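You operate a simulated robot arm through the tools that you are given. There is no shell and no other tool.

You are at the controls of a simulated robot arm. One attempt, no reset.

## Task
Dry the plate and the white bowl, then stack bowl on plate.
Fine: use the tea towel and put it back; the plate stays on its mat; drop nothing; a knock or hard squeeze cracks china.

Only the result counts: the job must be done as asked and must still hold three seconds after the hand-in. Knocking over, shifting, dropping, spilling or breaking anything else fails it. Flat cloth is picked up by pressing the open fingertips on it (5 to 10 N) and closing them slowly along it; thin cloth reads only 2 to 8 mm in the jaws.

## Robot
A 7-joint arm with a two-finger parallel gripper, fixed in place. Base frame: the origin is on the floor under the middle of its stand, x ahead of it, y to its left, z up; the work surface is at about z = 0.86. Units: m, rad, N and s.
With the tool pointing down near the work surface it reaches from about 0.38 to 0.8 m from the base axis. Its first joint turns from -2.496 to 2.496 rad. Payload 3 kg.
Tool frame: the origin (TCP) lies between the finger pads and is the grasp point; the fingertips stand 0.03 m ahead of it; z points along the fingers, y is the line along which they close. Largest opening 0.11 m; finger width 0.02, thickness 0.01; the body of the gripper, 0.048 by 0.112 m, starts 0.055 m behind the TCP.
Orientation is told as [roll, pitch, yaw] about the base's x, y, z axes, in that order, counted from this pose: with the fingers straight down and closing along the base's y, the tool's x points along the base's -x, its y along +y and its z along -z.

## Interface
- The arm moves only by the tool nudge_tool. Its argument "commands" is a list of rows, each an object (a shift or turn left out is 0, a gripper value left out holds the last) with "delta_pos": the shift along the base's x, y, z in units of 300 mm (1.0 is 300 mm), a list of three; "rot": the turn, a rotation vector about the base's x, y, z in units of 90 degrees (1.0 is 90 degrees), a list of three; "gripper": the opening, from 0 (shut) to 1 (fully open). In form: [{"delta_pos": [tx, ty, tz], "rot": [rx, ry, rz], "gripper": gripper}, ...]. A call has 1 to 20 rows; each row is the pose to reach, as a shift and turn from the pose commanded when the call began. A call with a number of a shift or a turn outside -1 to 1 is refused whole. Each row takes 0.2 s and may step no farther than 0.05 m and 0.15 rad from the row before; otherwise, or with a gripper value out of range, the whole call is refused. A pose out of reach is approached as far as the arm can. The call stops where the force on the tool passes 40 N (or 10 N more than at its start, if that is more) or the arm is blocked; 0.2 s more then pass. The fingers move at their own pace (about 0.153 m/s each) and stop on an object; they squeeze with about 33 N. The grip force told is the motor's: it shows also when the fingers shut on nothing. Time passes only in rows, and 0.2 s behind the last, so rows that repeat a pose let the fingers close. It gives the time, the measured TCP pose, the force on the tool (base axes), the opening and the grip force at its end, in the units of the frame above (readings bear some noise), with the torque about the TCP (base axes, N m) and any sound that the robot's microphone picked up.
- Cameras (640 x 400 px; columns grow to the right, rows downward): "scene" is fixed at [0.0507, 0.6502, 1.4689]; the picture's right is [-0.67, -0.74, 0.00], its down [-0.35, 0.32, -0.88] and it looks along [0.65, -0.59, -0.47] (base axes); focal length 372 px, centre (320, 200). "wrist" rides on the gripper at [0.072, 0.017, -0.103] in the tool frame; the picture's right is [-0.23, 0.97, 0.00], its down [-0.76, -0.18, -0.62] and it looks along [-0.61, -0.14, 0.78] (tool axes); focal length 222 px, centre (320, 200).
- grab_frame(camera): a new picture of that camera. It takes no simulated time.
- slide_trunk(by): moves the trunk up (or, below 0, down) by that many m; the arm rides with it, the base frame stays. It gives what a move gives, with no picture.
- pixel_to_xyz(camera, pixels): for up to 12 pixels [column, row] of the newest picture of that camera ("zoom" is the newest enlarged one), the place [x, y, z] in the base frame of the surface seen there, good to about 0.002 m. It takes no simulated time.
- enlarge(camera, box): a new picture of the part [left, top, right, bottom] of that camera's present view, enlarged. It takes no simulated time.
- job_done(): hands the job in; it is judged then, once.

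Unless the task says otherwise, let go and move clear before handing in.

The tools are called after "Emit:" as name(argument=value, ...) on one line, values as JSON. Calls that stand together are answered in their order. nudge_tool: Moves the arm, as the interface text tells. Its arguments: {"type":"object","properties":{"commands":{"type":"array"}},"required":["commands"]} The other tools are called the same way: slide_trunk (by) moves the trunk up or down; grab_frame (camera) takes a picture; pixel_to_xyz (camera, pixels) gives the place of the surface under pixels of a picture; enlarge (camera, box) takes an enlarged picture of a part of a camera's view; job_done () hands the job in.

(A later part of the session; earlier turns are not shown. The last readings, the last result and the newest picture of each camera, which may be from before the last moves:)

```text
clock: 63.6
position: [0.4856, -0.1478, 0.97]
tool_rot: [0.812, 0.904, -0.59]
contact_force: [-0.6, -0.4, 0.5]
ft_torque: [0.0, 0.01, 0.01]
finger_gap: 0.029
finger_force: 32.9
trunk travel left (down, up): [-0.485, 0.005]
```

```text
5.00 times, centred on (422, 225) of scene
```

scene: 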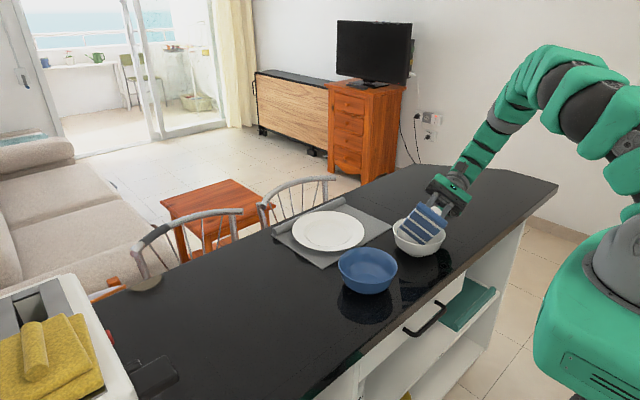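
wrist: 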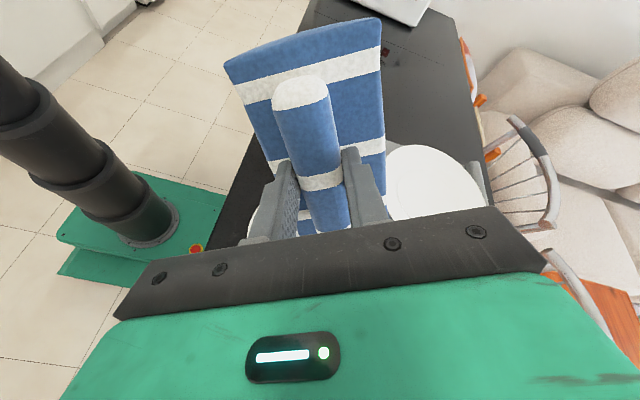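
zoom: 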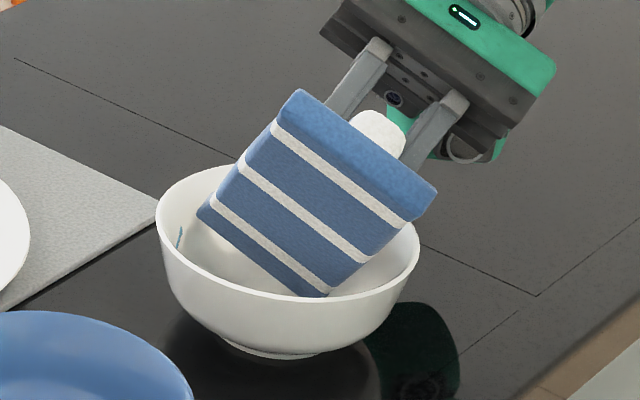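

The bowl drifted a little more during the digging stroke (rim now 155–420), and contact is off now. I'll lower 0.3 mm to a light touch and stroke along x.

Emit:
nudge_tool(commands=[{"delta_pos": [0, 0, -0.0007]}, {"delta_pos": [0, 0, -0.001]}, {"delta_pos": [-0.012, 0, -0.001]}, {"delta_pos": [-0.024, 0, -0.001]}, {"delta_pos": [-0.036, 0, -0.001]}])

Emit:
enlarge(camera="scene", box=[375, 185, 470, 265])

```text
clock: 64.8
position: [0.476, -0.1475, 0.9704]
tool_rot: [0.809, 0.903, -0.592]
contact_force: [0.9, -0.2, -0.8]
ft_torque: [-0.04, 0.02, -0.06]
finger_gap: 0.029
finger_force: 32.7
trunk travel left (down, up): [-0.485, 0.005]
```

```text
5.00 times, centred on (422, 225) of scene
```

zoom: 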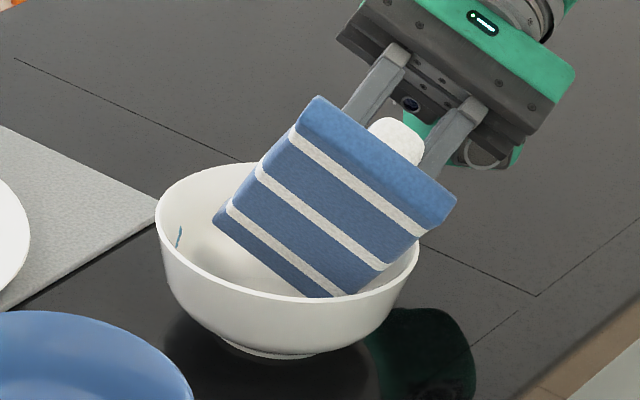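

Still no contact, and the bowl stayed. I'll lower another 0.3 mm, stroking along x, and read the force.

Emit:
nudge_tool(commands=[{"delta_pos": [0, 0, -0.001]}, {"delta_pos": [0.012, 0, -0.001]}, {"delta_pos": [0.024, 0, -0.001]}, {"delta_pos": [0.036, 0, -0.001]}])

```text
clock: 65.8
position: [0.486, -0.1475, 0.9707]
tool_rot: [0.812, 0.903, -0.592]
contact_force: [-1.3, 1.6, 0.6]
ft_torque: [-0.01, 0.02, 0.02]
finger_gap: 0.029
finger_force: 33.0
trunk travel left (down, up): [-0.485, 0.005]
```

Contact is just beginning. I'll lower 0.2 mm more and stroke back.

Emit:
nudge_tool(commands=[{"delta_pos": [0, 0, -0.0008]}, {"delta_pos": [-0.012, 0, -0.0008]}, {"delta_pos": [-0.024, 0, -0.0008]}, {"delta_pos": [-0.036, 0, -0.0008]}])

Emit:
enlarge(camera="scene", box=[375, 185, 470, 265])

```text
clock: 66.8
position: [0.4759, -0.1482, 0.9688]
tool_rot: [0.81, 0.903, -0.589]
contact_force: [-1.2, -0.1, -0.1]
ft_torque: [-0.07, -0.02, -0.02]
finger_gap: 0.029
finger_force: 32.8
trunk travel left (down, up): [-0.485, 0.005]
```

```text
5.00 times, centred on (422, 225) of scene
```

zoom: 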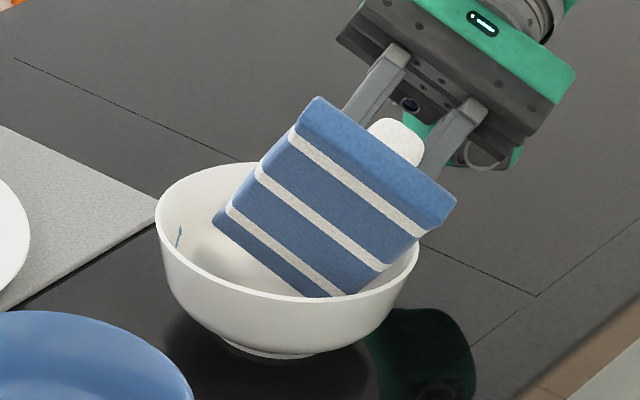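

Still no load on the corner. I'll keep lowering 0.2 mm per stroke, checking the force each time.

Emit:
nudge_tool(commands=[{"delta_pos": [0, 0, -0.001]}, {"delta_pos": [0.012, 0, -0.001]}, {"delta_pos": [0.024, 0, -0.001]}, {"delta_pos": [0.036, 0, -0.001]}])

```text
clock: 67.8
position: [0.4865, -0.1474, 0.9709]
tool_rot: [0.812, 0.903, -0.589]
contact_force: [-0.4, 0.5, -0.6]
ft_torque: [-0.04, 0.0, 0.0]
finger_gap: 0.029
finger_force: 33.1
trunk travel left (down, up): [-0.485, 0.005]
```

Emit:
nudge_tool(commands=[{"delta_pos": [0, 0, -0.0013]}, {"delta_pos": [-0.012, 0, -0.0013]}, {"delta_pos": [-0.024, 0, -0.0013]}, {"delta_pos": [-0.036, 0, -0.0013]}])

```text
clock: 68.8
position: [0.4755, -0.1473, 0.9689]
tool_rot: [0.813, 0.902, -0.589]
contact_force: [3.7, 0.2, 9.8]
ft_torque: [0.1, -0.49, -0.05]
finger_gap: 0.0291
finger_force: 32.7
trunk travel left (down, up): [-0.485, 0.005]
```

Contact now at 9.8 N at the -x end, where the floor starts rising. I'll ease 0.2 mm and work in the flatter part, nearer the centre.

Emit:
nudge_tool(commands=[{"delta_pos": [0.006, 0, 0.0007]}, {"delta_pos": [0.018, 0, 0.0003]}, {"delta_pos": [0.03, 0, 0]}, {"delta_pos": [0.042, 0, 0]}])

Emit:
enlarge(camera="scene", box=[375, 185, 470, 265])

```text
clock: 69.8
position: [0.4872, -0.1485, 0.9705]
tool_rot: [0.81, 0.903, -0.589]
contact_force: [-4.0, -0.9, 4.5]
ft_torque: [0.06, 0.12, 0.04]
finger_gap: 0.0289
finger_force: 32.3
trunk travel left (down, up): [-0.485, 0.005]
```

```text
5.00 times, centred on (422, 225) of scene
```

zoom: 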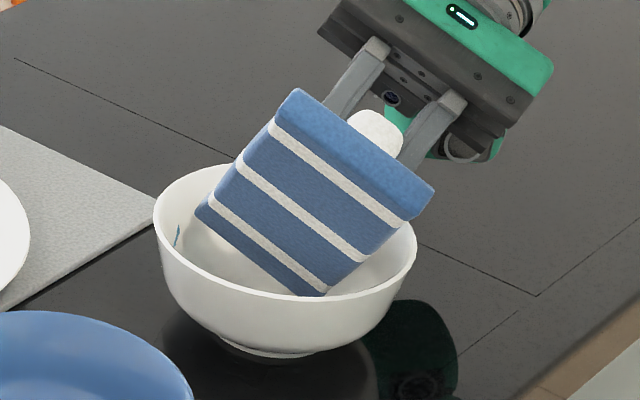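

That stroke rubbed with 4.5 N and only about 1 mm of drift. I'll check the visible wall drop's size.

Emit:
enlarge(camera="scene", box=[400, 215, 430, 245])

```text
13.33 times, centred on (415, 230) of scene
```

zoom: 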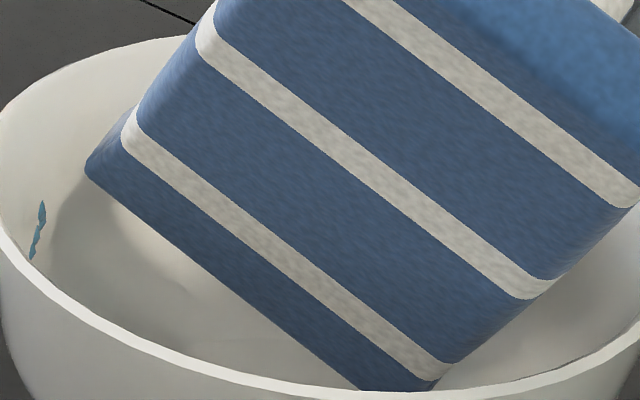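

The drop is thinner than before, so drying progresses. I'll continue with short x strokes between the centre and the edge of the flat zone, easing slightly at the -x end.

Emit:
nudge_tool(commands=[{"delta_pos": [-0.01, 0, 0]}, {"delta_pos": [-0.02, 0, 0.0003]}, {"delta_pos": [-0.03, 0, 0.0005]}, {"delta_pos": [-0.02, 0, 0.0003]}, {"delta_pos": [-0.01, 0, 0]}, {"delta_pos": [0, 0, 0]}, {"delta_pos": [-0.01, 0, 0]}, {"delta_pos": [-0.02, 0, 0.0003]}, {"delta_pos": [-0.03, 0, 0.0005]}, {"delta_pos": [-0.02, 0, 0.0003]}, {"delta_pos": [-0.01, 0, 0]}, {"delta_pos": [0, 0, 0]}])

Emit:
enlarge(camera="scene", box=[375, 185, 470, 265])

Emit:
enlarge(camera="scene", box=[400, 215, 430, 245])

```text
clock: 72.4
position: [0.4865, -0.1458, 0.9706]
tool_rot: [0.81, 0.905, -0.59]
contact_force: [-5.2, 0.6, 9.1]
ft_torque: [0.24, 0.46, 0.12]
finger_gap: 0.0289
finger_force: 32.5
trunk travel left (down, up): [-0.485, 0.005]
```

```text
5.00 times, centred on (422, 225) of scene
```

zoom: 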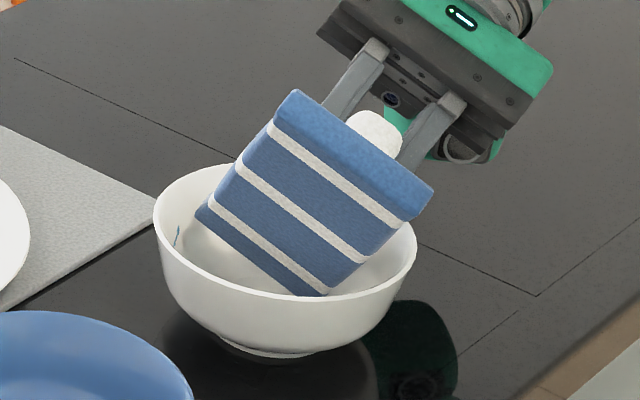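

```text
13.33 times, centred on (415, 230) of scene
```

zoom: 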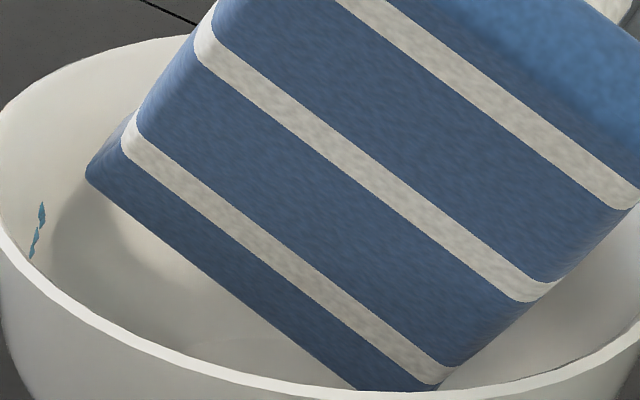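

The drop is splitting into smaller dots and the bowl hasn't moved (153–416). Force is 9 N, so I'll ease 0.15 mm and continue the same strokes.

Emit:
nudge_tool(commands=[{"delta_pos": [-0.01, 0, 0.0005]}, {"delta_pos": [-0.02, 0, 0.0008]}, {"delta_pos": [-0.03, 0, 0.001]}, {"delta_pos": [-0.02, 0, 0.0008]}, {"delta_pos": [-0.01, 0, 0.0005]}, {"delta_pos": [0, 0, 0.0005]}, {"delta_pos": [-0.01, 0, 0.0005]}, {"delta_pos": [-0.02, 0, 0.0008]}, {"delta_pos": [-0.03, 0, 0.001]}, {"delta_pos": [-0.02, 0, 0.0008]}, {"delta_pos": [-0.01, 0, 0.0005]}, {"delta_pos": [0, 0, 0.0005]}, {"delta_pos": [-0.01, 0, 0.0005]}, {"delta_pos": [-0.02, 0, 0.0008]}, {"delta_pos": [-0.03, 0, 0.001]}, {"delta_pos": [-0.02, 0, 0.0008]}, {"delta_pos": [-0.01, 0, 0.0005]}, {"delta_pos": [0, 0, 0.0005]}])

Emit:
enlarge(camera="scene", box=[375, 185, 470, 265])

Emit:
enlarge(camera="scene", box=[400, 215, 430, 245])

```text
clock: 76.2
position: [0.4864, -0.1487, 0.9691]
tool_rot: [0.812, 0.904, -0.587]
contact_force: [-5.3, -0.2, 8.7]
ft_torque: [0.11, 0.33, 0.11]
finger_gap: 0.0287
finger_force: 33.1
trunk travel left (down, up): [-0.485, 0.005]
```

```text
5.00 times, centred on (422, 225) of scene
```

zoom: 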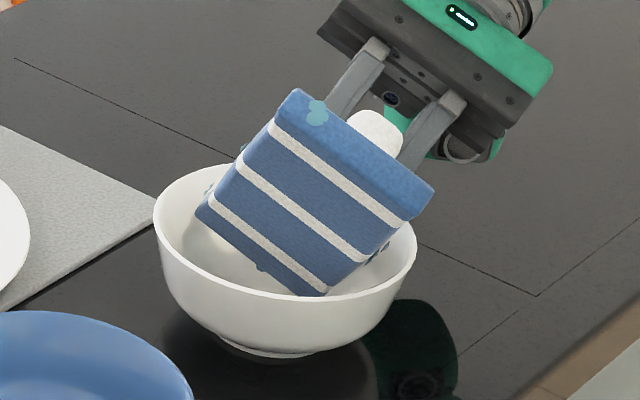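

```text
13.33 times, centred on (415, 230) of scene
```

zoom: 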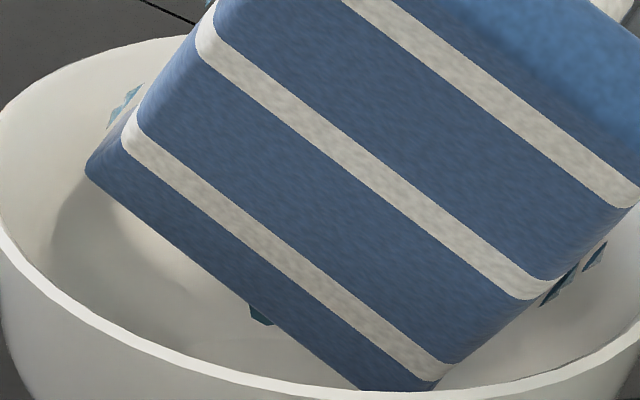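

The wall drop has gone, and blue damp spots now show on the towel itself (zoom 315,112), so the bowl seems dried. I'll lift the towel straight out and inspect the bowl.

Emit:
nudge_tool(commands=[{"delta_pos": [0, 0, 0.005]}, {"delta_pos": [0, 0, 0.02]}, {"delta_pos": [0, 0, 0.06]}, {"delta_pos": [0, 0, 0.12]}, {"delta_pos": [0, 0, 0.2]}, {"delta_pos": [0, 0, 0.3]}, {"delta_pos": [0, 0, 0.42]}, {"delta_pos": [0, 0, 0.52]}])

Emit:
enlarge(camera="scene", box=[375, 185, 470, 265])

Emit:
enlarge(camera="scene", box=[370, 110, 490, 210])

Emit:
grab_frame(camera="wrist")

```text
clock: 78.0
position: [0.4889, -0.1483, 1.1262]
tool_rot: [0.809, 0.903, -0.59]
contact_force: [0.5, 0.0, -1.1]
ft_torque: [0.0, 0.02, 0.02]
finger_gap: 0.0292
finger_force: 32.6
trunk travel left (down, up): [-0.485, 0.005]
```

```text
5.00 times, centred on (422, 225) of scene
```

zoom: 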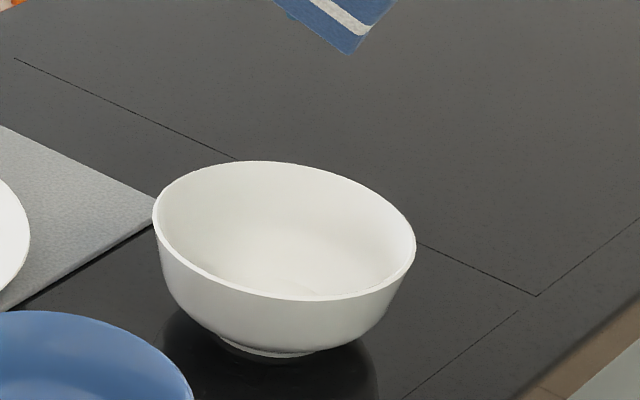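

```text
4.00 times, centred on (430, 160) of scene
```

zoom: 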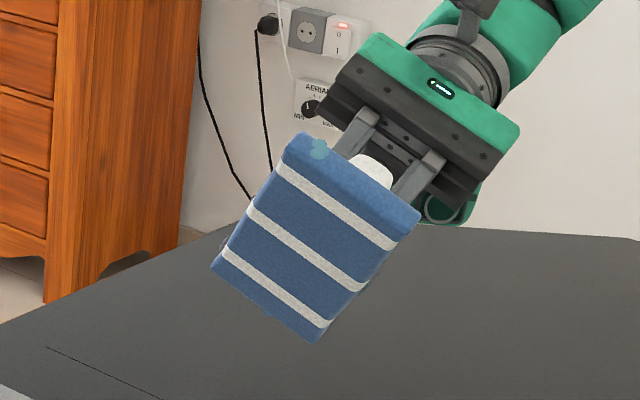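

```text
taken
```

wrist: 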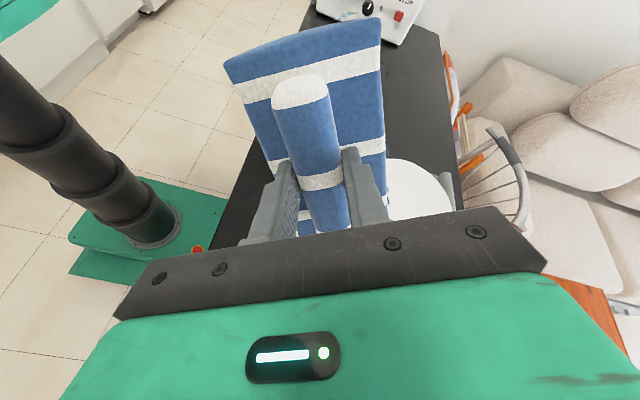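

The bowl's inside looks dry from here, and the towel holds firm. Now I'll undo the twists step by step, up high, starting with the in-plane turn.

Emit:
nudge_tool(commands=[{"delta_pos": [0.01, 0, 0.02], "rot": [-0.0026, 0.06, -0.028]}, {"delta_pos": [0.03, 0, 0.03], "rot": [-0.0053, 0.12, -0.056]}, {"delta_pos": [0.06, 0, 0.03], "rot": [-0.0079, 0.18, -0.084]}, {"delta_pos": [0.09, 0, 0.03], "rot": [-0.0106, 0.24, -0.112]}, {"delta_pos": [0.12, 0, 0.03], "rot": [-0.0132, 0.2996, -0.14]}])

```text
clock: 79.2
position: [0.5238, -0.1467, 1.1336]
tool_rot: [-0.007, 1.132, -1.53]
contact_force: [0.6, 0.3, -0.7]
ft_torque: [-0.04, 0.01, 0.02]
finger_gap: 0.029
finger_force: 32.9
trunk travel left (down, up): [-0.485, 0.005]
```

The in-plane turn is undone (tool_rot ≈ [0, 1.13, -1.53]). Next I'll take out the lean.

Emit:
nudge_tool(commands=[{"delta_pos": [0.03, 0.02, 0], "rot": [-0.09, -0.004, 0]}, {"delta_pos": [0.06, 0.04, 0], "rot": [-0.18, -0.0079, 0]}, {"delta_pos": [0.09, 0.06, 0], "rot": [-0.27, -0.0119, 0]}, {"delta_pos": [0.12, 0.08, 0], "rot": [-0.36, -0.0158, 0]}, {"delta_pos": [0.15, 0.1, 0], "rot": [-0.45, -0.0198, 0]}, {"delta_pos": [0.18, 0.12, 0], "rot": [-0.54, -0.0238, 0]}, {"delta_pos": [0.21, 0.14, 0], "rot": [-0.63, -0.0277, 0]}, {"delta_pos": [0.24, 0.16, 0], "rot": [-0.72, -0.0317, 0]}])

```text
clock: 81.0
position: [0.596, -0.1, 1.135]
tool_rot: [-0.007, 0.001, -1.526]
contact_force: [0.2, -1.4, -0.6]
ft_torque: [0.03, 0.0, 0.02]
finger_gap: 0.0289
finger_force: 32.6
trunk travel left (down, up): [-0.485, 0.005]
```

The tool is level again. I'll turn the yaw back to the towel's original heading while carrying it high above the counter toward its place.

Emit:
nudge_tool(commands=[{"delta_pos": [0.03, 0.07, 0], "rot": [0, 0, 0.083]}, {"delta_pos": [0.07, 0.14, 0], "rot": [0, 0, 0.166]}, {"delta_pos": [0.1, 0.21, 0], "rot": [0, 0, 0.249]}, {"delta_pos": [0.14, 0.28, 0], "rot": [0, 0, 0.332]}, {"delta_pos": [0.17, 0.35, 0], "rot": [0, 0, 0.415]}, {"delta_pos": [0.21, 0.42, 0], "rot": [0, 0, 0.498]}, {"delta_pos": [0.24, 0.49, 0], "rot": [0, 0, 0.581]}, {"delta_pos": [0.28, 0.56, 0], "rot": [0, 0, 0.664]}, {"delta_pos": [0.31, 0.63, 0], "rot": [0, 0, 0.747]}, {"delta_pos": [0.34, 0.7, 0], "rot": [0, 0, 0.83]}, {"delta_pos": [0.38, 0.77, 0], "rot": [0, 0, 0.913]}, {"delta_pos": [0.41, 0.83, 0], "rot": [0.004, 0, 0.997]}])

Emit:
grab_frame(camera="scene")

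Emit:
grab_frame(camera="wrist")

```text
clock: 83.6
position: [0.7179, 0.1495, 1.1337]
tool_rot: [-0.002, 0.007, 0.044]
contact_force: [0.4, -0.2, -0.6]
ft_torque: [-0.02, 0.02, -0.02]
finger_gap: 0.0291
finger_force: 32.8
trunk travel left (down, up): [-0.485, 0.005]
```

```text
taken
```

scene: 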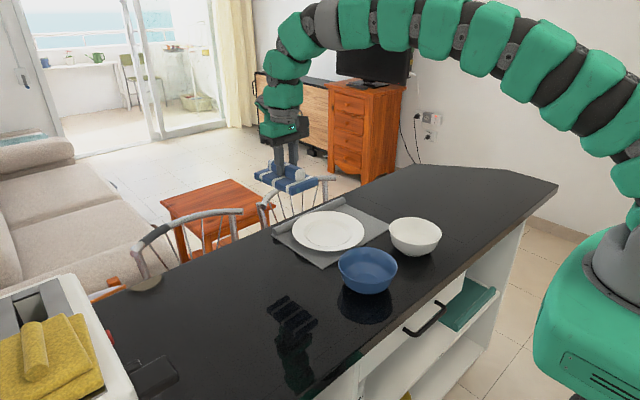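

```text
taken
```

wrist: 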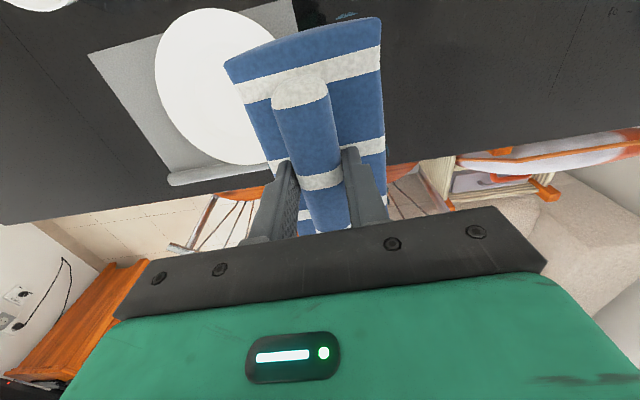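

The towel is level with yaw 0.044 above (0.718, 0.150), and the plate on its mat and both bowls are undisturbed. I'll move over its old place, at a TCP of (0.744, 0.235), and come down part-way.

Emit:
nudge_tool(commands=[{"delta_pos": [0.03, 0.1, 0]}, {"delta_pos": [0.06, 0.2, -0.05]}, {"delta_pos": [0.088, 0.284, -0.12]}, {"delta_pos": [0.088, 0.284, -0.22]}, {"delta_pos": [0.088, 0.284, -0.34]}, {"delta_pos": [0.088, 0.284, -0.46]}, {"delta_pos": [0.088, 0.284, -0.58]}])

Emit:
enlarge(camera="scene", box=[200, 180, 320, 300])

Emit:
grab_frame(camera="wrist")

```text
clock: 85.2
position: [0.7446, 0.2374, 0.9616]
tool_rot: [-0.003, 0.008, 0.039]
contact_force: [0.7, -0.4, -0.9]
ft_torque: [0.03, -0.02, -0.04]
finger_gap: 0.0287
finger_force: 32.5
trunk travel left (down, up): [-0.485, 0.005]
```

```text
3.33 times, centred on (260, 240) of scene
```

zoom: 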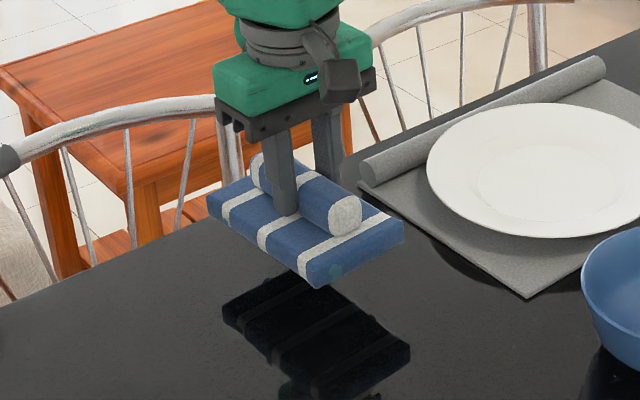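

```text
taken
```

wrist: 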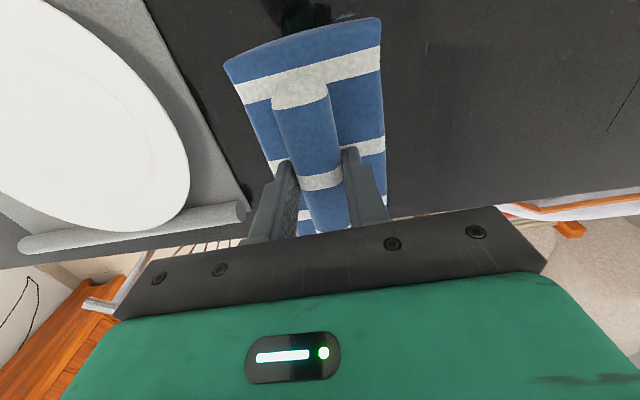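

The towel hovers about 48 mm above its place. I'll measure its near corners at zoom (320,283) and (402,240) against the originals (0.674, 0.276) and (0.679, 0.195).

Emit:
pixel_to_xyz(camera="zoom", pixels=[[318, 286], [318, 268], [401, 242], [401, 225], [209, 195], [209, 215]])

```text
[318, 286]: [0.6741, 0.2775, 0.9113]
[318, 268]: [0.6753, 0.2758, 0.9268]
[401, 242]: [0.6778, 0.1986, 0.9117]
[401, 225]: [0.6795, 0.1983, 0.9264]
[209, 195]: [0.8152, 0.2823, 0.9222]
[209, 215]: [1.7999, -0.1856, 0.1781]
```

The towel is within 2 mm of its original outline. I'll correct that, level the last 0.4°, and lower to just above the counter.

Emit:
nudge_tool(commands=[{"delta_pos": [-0.003, -0.005, -0.03], "rot": [0.002, -0.005, 0]}, {"delta_pos": [-0.003, -0.005, -0.06], "rot": [0.002, -0.005, 0]}, {"delta_pos": [-0.003, -0.005, -0.09], "rot": [0.002, -0.005, 0]}, {"delta_pos": [-0.003, -0.005, -0.115], "rot": [0.002, -0.005, 0]}, {"delta_pos": [-0.003, -0.005, -0.135], "rot": [0.002, -0.005, 0]}, {"delta_pos": [-0.003, -0.005, -0.147], "rot": [0.002, -0.005, 0]}])

```text
clock: 86.6
position: [0.7446, 0.2335, 0.9173]
tool_rot: [0.001, -0.001, 0.041]
contact_force: [-0.2, -0.6, 0.4]
ft_torque: [0.01, -0.07, 0.03]
finger_gap: 0.0293
finger_force: 32.9
trunk travel left (down, up): [-0.485, 0.005]
```

The towel should be about 4 mm above the counter and is level. I'll lower in 0.5 mm rows until it just touches.

Emit:
nudge_tool(commands=[{"delta_pos": [0, 0, -0.0033]}, {"delta_pos": [0, 0, -0.0067]}, {"delta_pos": [0, 0, -0.0083]}, {"delta_pos": [0, 0, -0.01]}, {"delta_pos": [0, 0, -0.0117]}])

```text
clock: 87.8
position: [0.7443, 0.2334, 0.9139]
tool_rot: [0.001, -0.002, 0.042]
contact_force: [-7.1, 2.7, 17.5]
ft_torque: [0.09, -0.32, 0.15]
finger_gap: 0.0292
finger_force: 33.5
trunk travel left (down, up): [-0.485, 0.005]
```

It's on the counter (17.5 N). I'll relieve the pressure by 0.6 mm and then open the fingers gradually.

Emit:
nudge_tool(commands=[{"delta_pos": [0, 0, 0.001]}, {"delta_pos": [0, 0, 0.002]}, {"delta_pos": [0, 0, 0.002]}])

```text
clock: 88.6
position: [0.745, 0.2334, 0.914]
tool_rot: [0.0, -0.003, 0.04]
contact_force: [0.8, 2.8, 6.8]
ft_torque: [0.08, -0.2, 0.11]
finger_gap: 0.0289
finger_force: 32.9
trunk travel left (down, up): [-0.485, 0.005]
```

Contact is a gentle 7 N. Now I'll open the fingers to about 66 mm, without touching the pad beside the roll.

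Emit:
nudge_tool(commands=[{"delta_pos": [0, 0, 0.001], "gripper": 0.27}, {"delta_pos": [0, 0, 0.001], "gripper": 0.35}, {"delta_pos": [0, 0, 0.001], "gripper": 0.45}, {"delta_pos": [0, 0, 0.001], "gripper": 0.55}, {"delta_pos": [0, 0, 0.001], "gripper": 0.6}, {"delta_pos": [0, 0, 0.001], "gripper": 0.6}])

Emit:
enlarge(camera="scene", box=[200, 180, 320, 300])

```text
clock: 90.0
position: [0.7446, 0.2329, 0.9135]
tool_rot: [0.0, -0.001, 0.04]
contact_force: [0.5, 0.6, 0.3]
ft_torque: [0.01, 0.0, 0.0]
finger_gap: 0.0659
finger_force: 0.0
trunk travel left (down, up): [-0.485, 0.005]
```

```text
3.33 times, centred on (260, 240) of scene
```

zoom: 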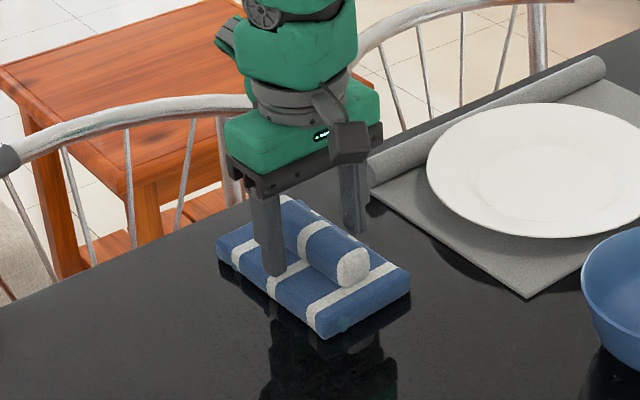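

The towel is released right where it was (corners at 322,338 and 410,290 match the first zoom). I'll rise straight up clear of it.

Emit:
nudge_tool(commands=[{"delta_pos": [0, 0, 0.03]}, {"delta_pos": [0, 0, 0.1]}, {"delta_pos": [0, 0, 0.2]}, {"delta_pos": [0, 0, 0.33]}, {"delta_pos": [0, 0, 0.46]}, {"delta_pos": [0, 0, 0.6]}, {"delta_pos": [0, 0, 0.72]}])

Emit:
grab_frame(camera="scene")

Emit:
enlarge(camera="scene", box=[220, 230, 300, 290])

Emit:
pixel_to_xyz(camera="zoom", pixels=[[122, 155], [328, 318], [496, 218], [310, 140], [395, 185]])

```text
clock: 91.6
position: [0.7421, 0.2321, 1.1256]
tool_rot: [-0.001, 0.001, 0.043]
contact_force: [0.1, -0.1, -0.2]
ft_torque: [0.01, 0.0, -0.02]
finger_gap: 0.0659
finger_force: 0.0
trunk travel left (down, up): [-0.485, 0.005]
```

```text
taken
```

scene: 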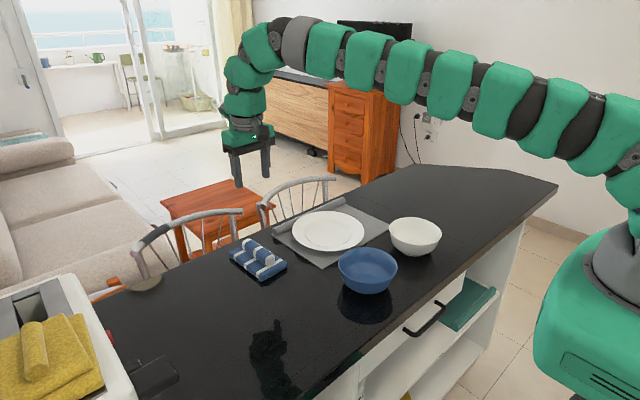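

```text
6.67 times, centred on (260, 260) of scene
```

zoom: 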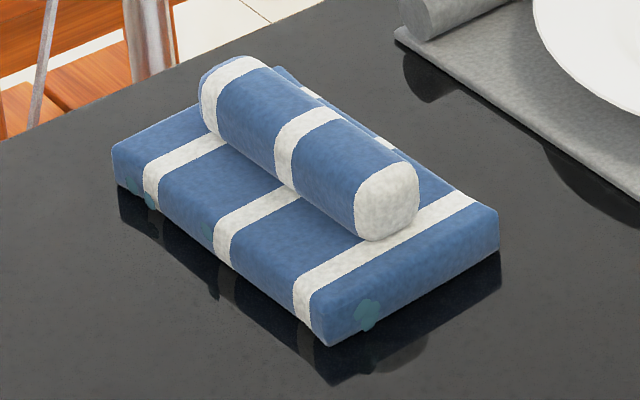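

```text
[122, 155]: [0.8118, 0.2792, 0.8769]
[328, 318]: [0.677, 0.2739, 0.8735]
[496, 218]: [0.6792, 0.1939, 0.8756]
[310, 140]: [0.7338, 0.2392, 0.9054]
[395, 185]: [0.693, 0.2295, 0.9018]
```

The towel is back within about 2 mm of its original corners, and the room is otherwise unchanged. Now I'll move up and over toward the white bowl to inspect its inside with the wrist camera before grasping it.

Emit:
nudge_tool(commands=[{"delta_pos": [-0.07, -0.1, 0.04], "gripper": 0.6}, {"delta_pos": [-0.14, -0.21, 0.08]}, {"delta_pos": [-0.21, -0.32, 0.1]}, {"delta_pos": [-0.28, -0.43, 0.12]}, {"delta_pos": [-0.35, -0.54, 0.14]}, {"delta_pos": [-0.42, -0.65, 0.16]}, {"delta_pos": [-0.49, -0.76, 0.18]}, {"delta_pos": [-0.56, -0.87, 0.2]}, {"delta_pos": [-0.63, -0.97, 0.2]}])

Emit:
nudge_tool(commands=[{"delta_pos": [-0.06, -0.1, 0.02]}, {"delta_pos": [-0.14, -0.2, 0.04]}, {"delta_pos": [-0.22, -0.3, 0.06]}])

Emit:
grab_frame(camera="wrist")

Emit:
enlarge(camera="wrist", box=[260, 20, 400, 150])

```text
clock: 93.6
position: [0.5547, -0.0559, 1.189]
tool_rot: [-0.001, 0.0, 0.043]
contact_force: [1.2, 0.1, 0.2]
ft_torque: [0.01, 0.01, -0.03]
finger_gap: 0.0661
finger_force: 0.0
trunk travel left (down, up): [-0.485, 0.005]
```

```text
clock: 94.4
position: [0.4898, -0.1481, 1.2101]
tool_rot: [-0.001, -0.002, 0.041]
contact_force: [-0.5, -0.7, -0.6]
ft_torque: [0.0, 0.0, 0.01]
finger_gap: 0.0661
finger_force: 0.0
trunk travel left (down, up): [-0.485, 0.005]
```

```text
taken
```

wrist: 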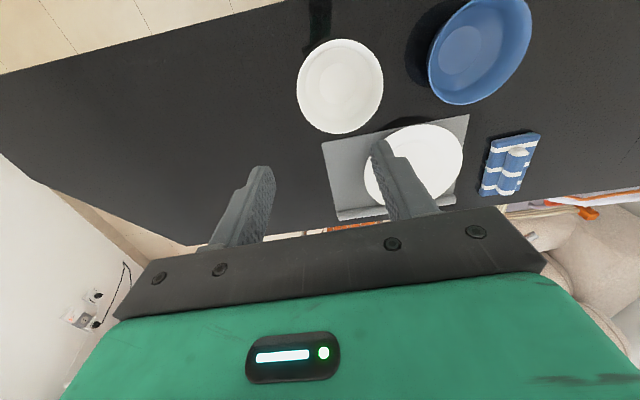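

```text
3.08 times, centred on (330, 85) of wrist
```

zoom: 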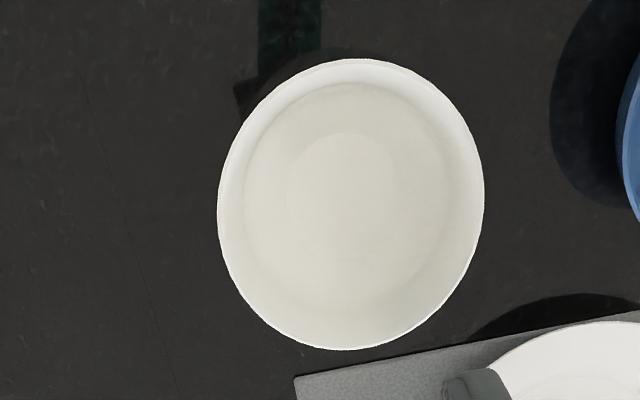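

The bowl's whole inside is clean of drops. I'll measure the rim circle and wall from this top view to plan a gentle rim grasp on its free -y side.

Emit:
pixel_to_xyz(camera="zoom", pixels=[[220, 200], [230, 150], [262, 100], [305, 70], [350, 60], [400, 68], [445, 100], [475, 150], [483, 200], [470, 260], [425, 320], [350, 348]])

Emit:
pixel_to_xyz(camera="zoom", pixels=[[350, 200], [300, 200], [280, 200], [260, 200], [245, 200], [238, 200], [232, 200], [226, 200], [222, 200], [345, 240], [345, 300], [345, 330]])

```text
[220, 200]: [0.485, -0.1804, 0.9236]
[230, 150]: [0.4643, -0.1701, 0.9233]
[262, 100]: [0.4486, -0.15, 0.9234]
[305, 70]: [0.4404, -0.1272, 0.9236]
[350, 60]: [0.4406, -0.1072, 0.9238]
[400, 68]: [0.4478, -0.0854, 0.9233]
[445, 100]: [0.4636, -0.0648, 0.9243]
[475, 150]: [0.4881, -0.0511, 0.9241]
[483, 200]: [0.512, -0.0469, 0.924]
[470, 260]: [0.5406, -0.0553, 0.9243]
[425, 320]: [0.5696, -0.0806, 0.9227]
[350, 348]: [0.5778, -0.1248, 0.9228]
```

```text
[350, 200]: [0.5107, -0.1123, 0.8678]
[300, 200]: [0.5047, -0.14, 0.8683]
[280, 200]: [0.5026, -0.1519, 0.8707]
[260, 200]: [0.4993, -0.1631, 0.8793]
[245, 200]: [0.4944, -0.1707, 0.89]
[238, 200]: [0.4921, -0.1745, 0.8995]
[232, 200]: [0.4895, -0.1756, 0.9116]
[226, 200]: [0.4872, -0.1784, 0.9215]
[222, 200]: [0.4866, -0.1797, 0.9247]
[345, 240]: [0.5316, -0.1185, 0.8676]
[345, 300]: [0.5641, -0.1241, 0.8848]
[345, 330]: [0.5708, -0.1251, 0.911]
```

The bowl is centred at (0.509, -0.116), rim r≈0.069 at z 0.924; its upper wall leans out about 13°. I'll pre-align the tool with the -y wall: rolled 0.227 rad, fingers about 30 mm open, about 70 mm back along the approach line.

Emit:
nudge_tool(commands=[{"delta_pos": [0.02, -0.06, -0.1], "rot": [0.03, 0, -0.01], "gripper": 0.27}, {"delta_pos": [0.04, -0.12, -0.22], "rot": [0.06, 0, -0.02], "gripper": 0.27}, {"delta_pos": [0.064, -0.177, -0.34], "rot": [0.1, 0, -0.026], "gripper": 0.27}, {"delta_pos": [0.064, -0.177, -0.46], "rot": [0.1445, 0, -0.026], "gripper": 0.27}, {"delta_pos": [0.064, -0.177, -0.58], "rot": [0.1445, 0, -0.026], "gripper": 0.27}, {"delta_pos": [0.064, -0.177, -0.66], "rot": [0.1445, 0, -0.026], "gripper": 0.27}, {"delta_pos": [0.064, -0.177, -0.71], "rot": [0.1445, 0, -0.026], "gripper": 0.27}])

Emit:
grab_frame(camera="wrist")

Emit:
enlarge(camera="scene", box=[370, 150, 490, 270])

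```text
clock: 96.0
position: [0.5079, -0.2017, 0.9945]
tool_rot: [0.227, -0.007, -0.001]
contact_force: [0.2, 0.0, 0.6]
ft_torque: [-0.03, 0.01, -0.01]
finger_gap: 0.0297
finger_force: 0.1
trunk travel left (down, up): [-0.485, 0.005]
```

```text
taken
```

wrist: 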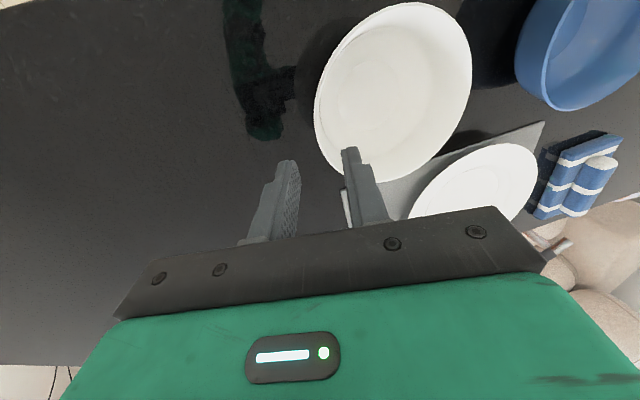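

```text
3.33 times, centred on (430, 210) of scene
```

zoom: 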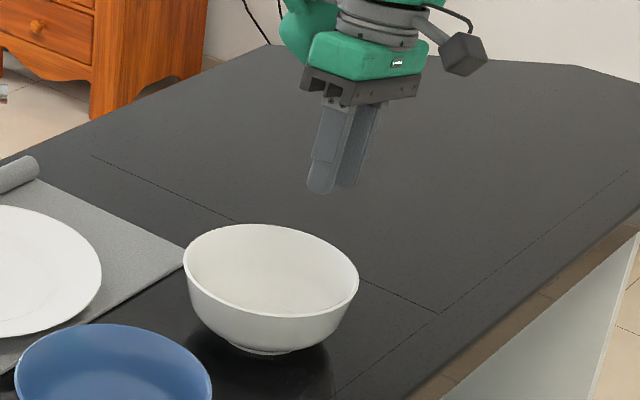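

The fingers are aligned above the -y rim with a 30 mm gap. I'll descend about half-way along the wall's direction and check the alignment again.

Emit:
nudge_tool(commands=[{"delta_pos": [0.002, 0.011, -0.04], "rot": [0, 0.004, 0]}, {"delta_pos": [0.002, 0.02, -0.08], "rot": [0, 0.004, 0]}, {"delta_pos": [0.002, 0.03, -0.115], "rot": [0, 0.004, 0]}])

Emit:
grab_frame(camera="wrist")

Emit:
enlarge(camera="wrist", box=[240, 80, 440, 240])

Emit:
enlarge(camera="scene", box=[390, 180, 490, 260])

```text
clock: 96.8
position: [0.5091, -0.1928, 0.9602]
tool_rot: [0.229, 0.0, -0.003]
contact_force: [-0.8, 0.0, 0.5]
ft_torque: [0.01, 0.0, -0.02]
finger_gap: 0.0295
finger_force: 0.1
trunk travel left (down, up): [-0.485, 0.005]
```

```text
taken
```

wrist: 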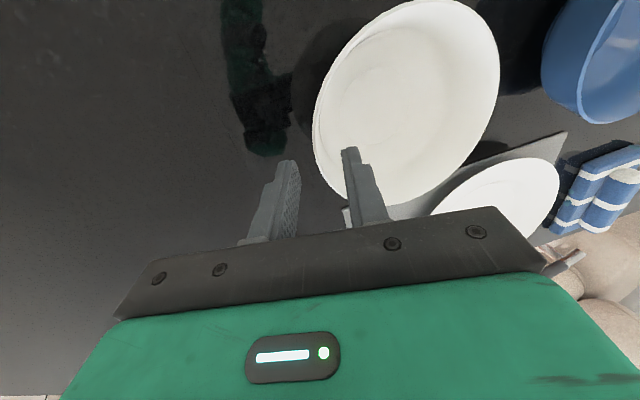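

```text
2.50 times, centred on (340, 160) of wrist
```

zoom: 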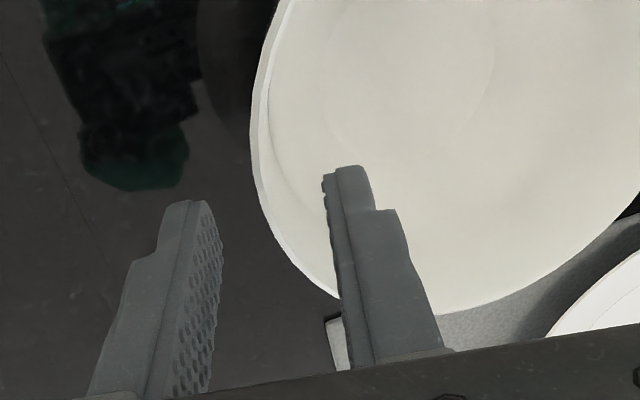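

```text
5.00 times, centred on (440, 220) of scene
```

zoom: 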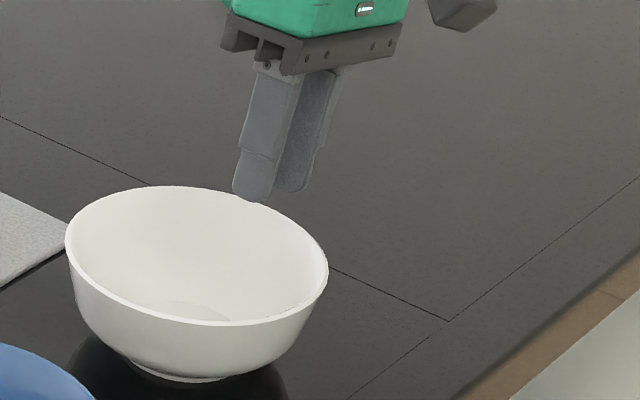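

The inner finger points inside the bowl and the outer one outside, straddling the rim. I'll measure the fingertips at (253,196), (292,188) and the back rim near (262,203) to confirm centring.

Emit:
pixel_to_xyz(camera="zoom", pixels=[[253, 197], [240, 185], [292, 188], [300, 180], [225, 193], [280, 210], [295, 222], [310, 236], [262, 204]])

Emit:
enlarge(camera="wrist", box=[290, 100, 380, 200])

Emit:
pixel_to_xyz(camera="wrist", pixels=[[314, 130], [318, 150], [325, 172], [333, 186], [316, 105], [350, 150], [288, 165]])

```text
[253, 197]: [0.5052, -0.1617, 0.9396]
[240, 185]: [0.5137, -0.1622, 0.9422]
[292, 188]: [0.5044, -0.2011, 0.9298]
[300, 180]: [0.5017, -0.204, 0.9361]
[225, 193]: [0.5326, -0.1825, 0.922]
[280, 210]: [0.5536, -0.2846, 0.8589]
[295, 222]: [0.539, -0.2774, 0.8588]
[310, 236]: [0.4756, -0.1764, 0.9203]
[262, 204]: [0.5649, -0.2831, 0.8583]
```

```text
4.00 times, centred on (335, 150) of wrist
```

zoom: 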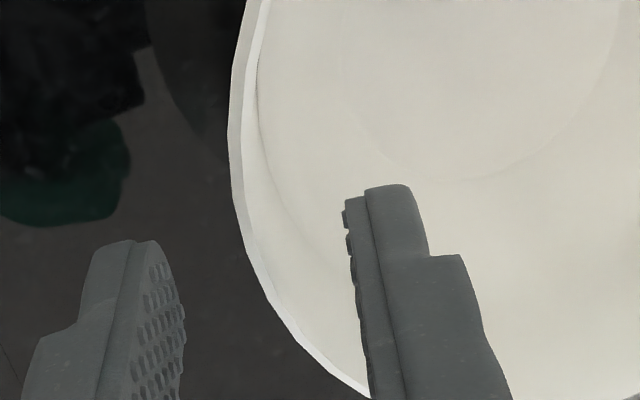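

```text
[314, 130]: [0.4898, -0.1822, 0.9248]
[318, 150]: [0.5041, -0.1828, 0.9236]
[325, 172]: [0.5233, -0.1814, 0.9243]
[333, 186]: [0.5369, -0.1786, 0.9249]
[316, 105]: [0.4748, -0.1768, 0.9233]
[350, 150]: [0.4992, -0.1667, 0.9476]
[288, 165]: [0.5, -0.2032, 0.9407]
```

The rim crosses at y≈-0.183 and the finger gap is centred on the wall's line within about 1 mm. I'll descend the remaining 32 mm along the wall.

Emit:
nudge_tool(commands=[{"delta_pos": [0, 0.006, -0.026]}, {"delta_pos": [0, 0.012, -0.052]}, {"delta_pos": [0, 0.018, -0.078]}, {"delta_pos": [0, 0.022, -0.094]}, {"delta_pos": [0, 0.0244, -0.1056]}])

Emit:
enlarge(camera="wrist", box=[240, 80, 440, 240])

Emit:
enlarge(camera="scene", box=[390, 180, 490, 260])

```text
clock: 98.0
position: [0.5089, -0.1842, 0.929]
tool_rot: [0.227, 0.0, 0.0]
contact_force: [-0.2, -1.0, 0.1]
ft_torque: [-0.01, 0.01, 0.01]
finger_gap: 0.0297
finger_force: 0.0
trunk travel left (down, up): [-0.485, 0.005]
```

```text
2.50 times, centred on (340, 160) of wrist
```

zoom: 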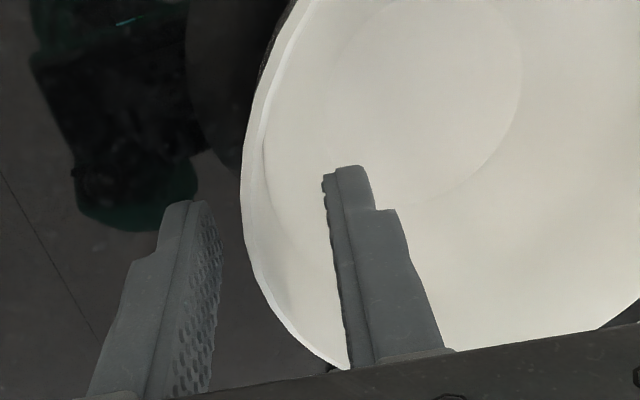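

```text
5.00 times, centred on (440, 220) of scene
```

zoom: 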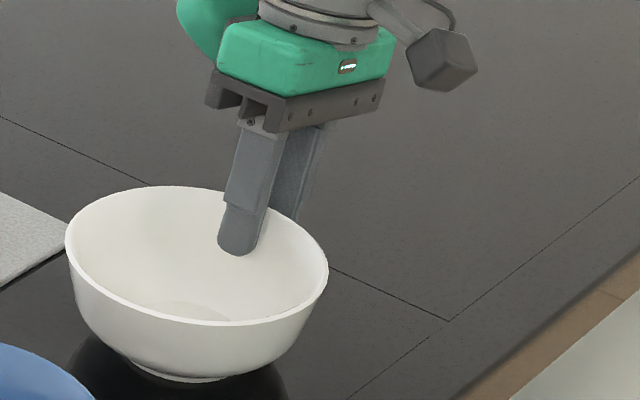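

The fingers straddle the wall without touching (bowl rim unmoved). I'll close in small steps to about 9 mm first, then look at the contact.

Emit:
nudge_tool(commands=[{"gripper": 0.25}, {"gripper": 0.23}, {"gripper": 0.21}, {"gripper": 0.19}, {"gripper": 0.17}, {"gripper": 0.15}, {"gripper": 0.13}, {"gripper": 0.115}, {"gripper": 0.1}, {"gripper": 0.09}, {"gripper": 0.08}])

Emit:
enlarge(camera="wrist", box=[240, 80, 440, 240])

Emit:
enlarge(camera="scene", box=[390, 180, 490, 260])

```text
clock: 100.4
position: [0.5077, -0.185, 0.9292]
tool_rot: [0.228, -0.001, -0.002]
contact_force: [-3.2, 2.2, 9.4]
ft_torque: [1.0, -0.08, 0.37]
finger_gap: 0.011
finger_force: 33.1
trunk travel left (down, up): [-0.485, 0.005]
```

```text
2.50 times, centred on (340, 160) of wrist
```

zoom: 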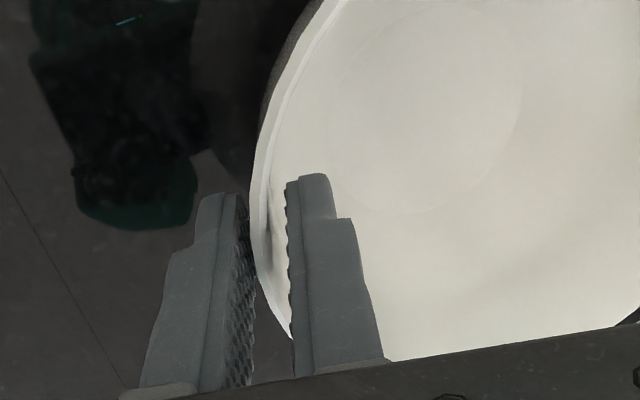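

```text
5.00 times, centred on (440, 220) of scene
```

zoom: 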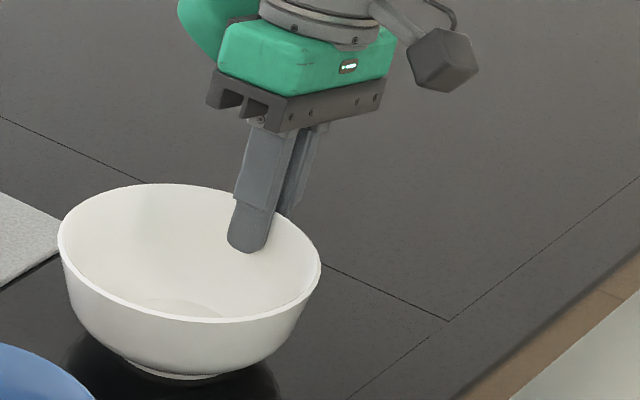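

The fingers already clamp at 11 mm gap with the motor at 33 N and the tool feels 9 N up, so the wall is thicker than I assumed; no crack was heard. I'll ease the commanded opening slightly to see whether the squeeze can be made softer.

Emit:
nudge_tool(commands=[{"gripper": 0.097}, {"gripper": 0.097}])

```text
clock: 101.0
position: [0.5084, -0.1843, 0.929]
tool_rot: [0.227, -0.001, -0.002]
contact_force: [-1.3, 0.7, 4.7]
ft_torque: [0.67, -0.05, 0.25]
finger_gap: 0.0116
finger_force: 28.6
trunk travel left (down, up): [-0.485, 0.005]
```

The squeeze is adjustable: 28.6 N at command 0.097. I'll back off a little more, toward 15 N.

Emit:
nudge_tool(commands=[{"gripper": 0.103}, {"gripper": 0.107}, {"gripper": 0.107}])

Emit:
enlarge(camera="scene", box=[390, 180, 490, 260])

Emit:
enlarge(camera="wrist", box=[290, 100, 380, 200])

```text
clock: 101.8
position: [0.5092, -0.1849, 0.9289]
tool_rot: [0.226, 0.0, 0.0]
contact_force: [0.5, 0.8, 1.0]
ft_torque: [0.03, -0.02, 0.01]
finger_gap: 0.0122
finger_force: 0.7
trunk travel left (down, up): [-0.485, 0.005]
```

```text
5.00 times, centred on (440, 220) of scene
```

zoom: 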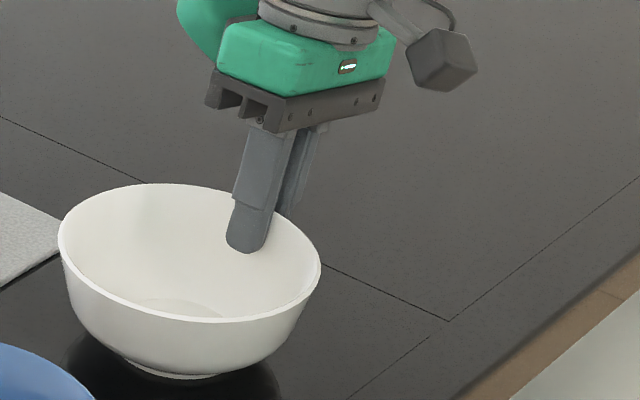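

```text
4.00 times, centred on (335, 150) of wrist
```

zoom: 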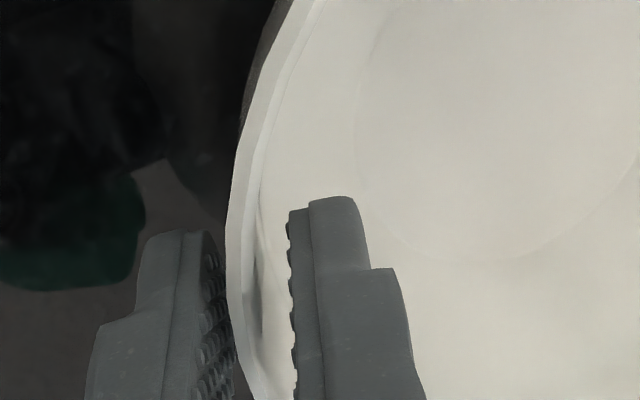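

Contact begins at about an 11.8 mm gap, and the earlier torque (1.0 N·m) means the wall leans more than my fingers, so lifting now would tip the bowl. I'll reopen a little, roll the tool about 10° more around the wall, and test the fit again.

Emit:
nudge_tool(commands=[{"gripper": 0.13}, {"gripper": 0.17}, {"delta_pos": [0, -0.005, -0.0015], "rot": [0.055, 0, 0], "gripper": 0.19}, {"delta_pos": [0, -0.01, -0.0033], "rot": [0.11, 0, 0], "gripper": 0.19}, {"delta_pos": [0, -0.01, -0.0033], "rot": [0.11, 0, 0], "gripper": 0.19}])

Emit:
enlarge(camera="wrist", box=[290, 100, 380, 200])

Emit:
enlarge(camera="scene", box=[390, 180, 490, 260])

```text
clock: 103.0
position: [0.5093, -0.1874, 0.9269]
tool_rot: [0.401, -0.001, -0.001]
contact_force: [0.3, 0.1, 0.2]
ft_torque: [-0.01, 0.01, 0.03]
finger_gap: 0.021
finger_force: 0.0
trunk travel left (down, up): [-0.485, 0.005]
```

```text
4.00 times, centred on (335, 150) of wrist
```

zoom: 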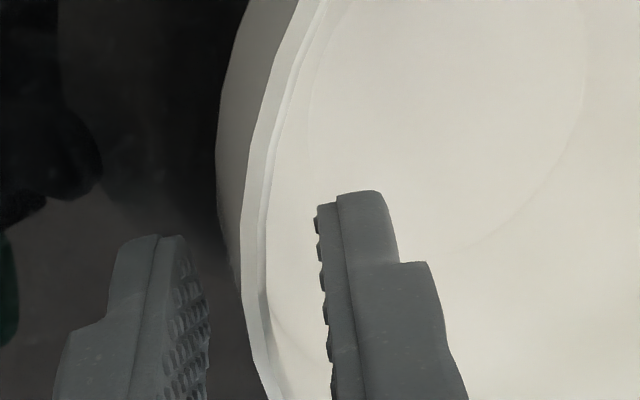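

```text
5.00 times, centred on (440, 220) of scene
```

zoom: 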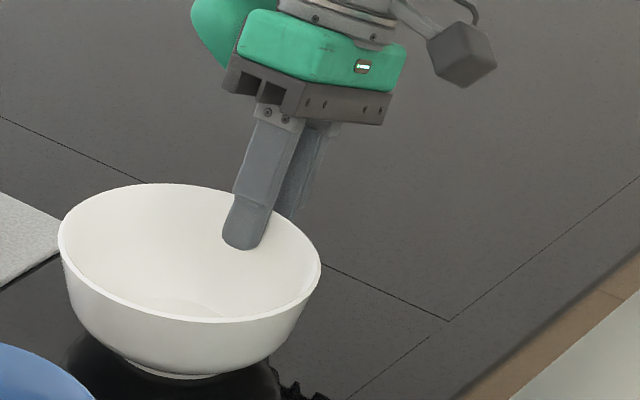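

No contact in the new tilt (0.40 rad). I'll close in small steps and read the gap where the force rises.

Emit:
nudge_tool(commands=[{"gripper": 0.17}, {"gripper": 0.15}, {"gripper": 0.135}, {"gripper": 0.12}, {"gripper": 0.112}, {"gripper": 0.105}])

```text
clock: 104.4
position: [0.5099, -0.1883, 0.928]
tool_rot: [0.4, 0.0, -0.003]
contact_force: [0.6, 0.2, -1.1]
ft_torque: [0.02, 0.02, -0.05]
finger_gap: 0.0115
finger_force: 0.0
trunk travel left (down, up): [-0.485, 0.005]
```

Emit:
nudge_tool(commands=[{"gripper": 0.098}, {"gripper": 0.092}, {"gripper": 0.086}, {"gripper": 0.08}])

```text
clock: 105.4
position: [0.5098, -0.1867, 0.928]
tool_rot: [0.4, -0.001, -0.002]
contact_force: [0.1, -0.3, 0.2]
ft_torque: [-0.02, 0.0, 0.01]
finger_gap: 0.0088
finger_force: 0.0
trunk travel left (down, up): [-0.485, 0.005]
```

The gap is down to 8.8 mm with no force, so the steeper tilt fits the wall better. I'll keep closing in small steps.

Emit:
nudge_tool(commands=[{"gripper": 0.075}, {"gripper": 0.07}, {"gripper": 0.065}, {"gripper": 0.06}])

```text
clock: 106.4
position: [0.509, -0.1878, 0.9262]
tool_rot: [0.399, 0.0, -0.001]
contact_force: [-0.8, 0.6, 1.2]
ft_torque: [0.03, -0.02, 0.01]
finger_gap: 0.0078
finger_force: 1.0
trunk travel left (down, up): [-0.485, 0.005]
```

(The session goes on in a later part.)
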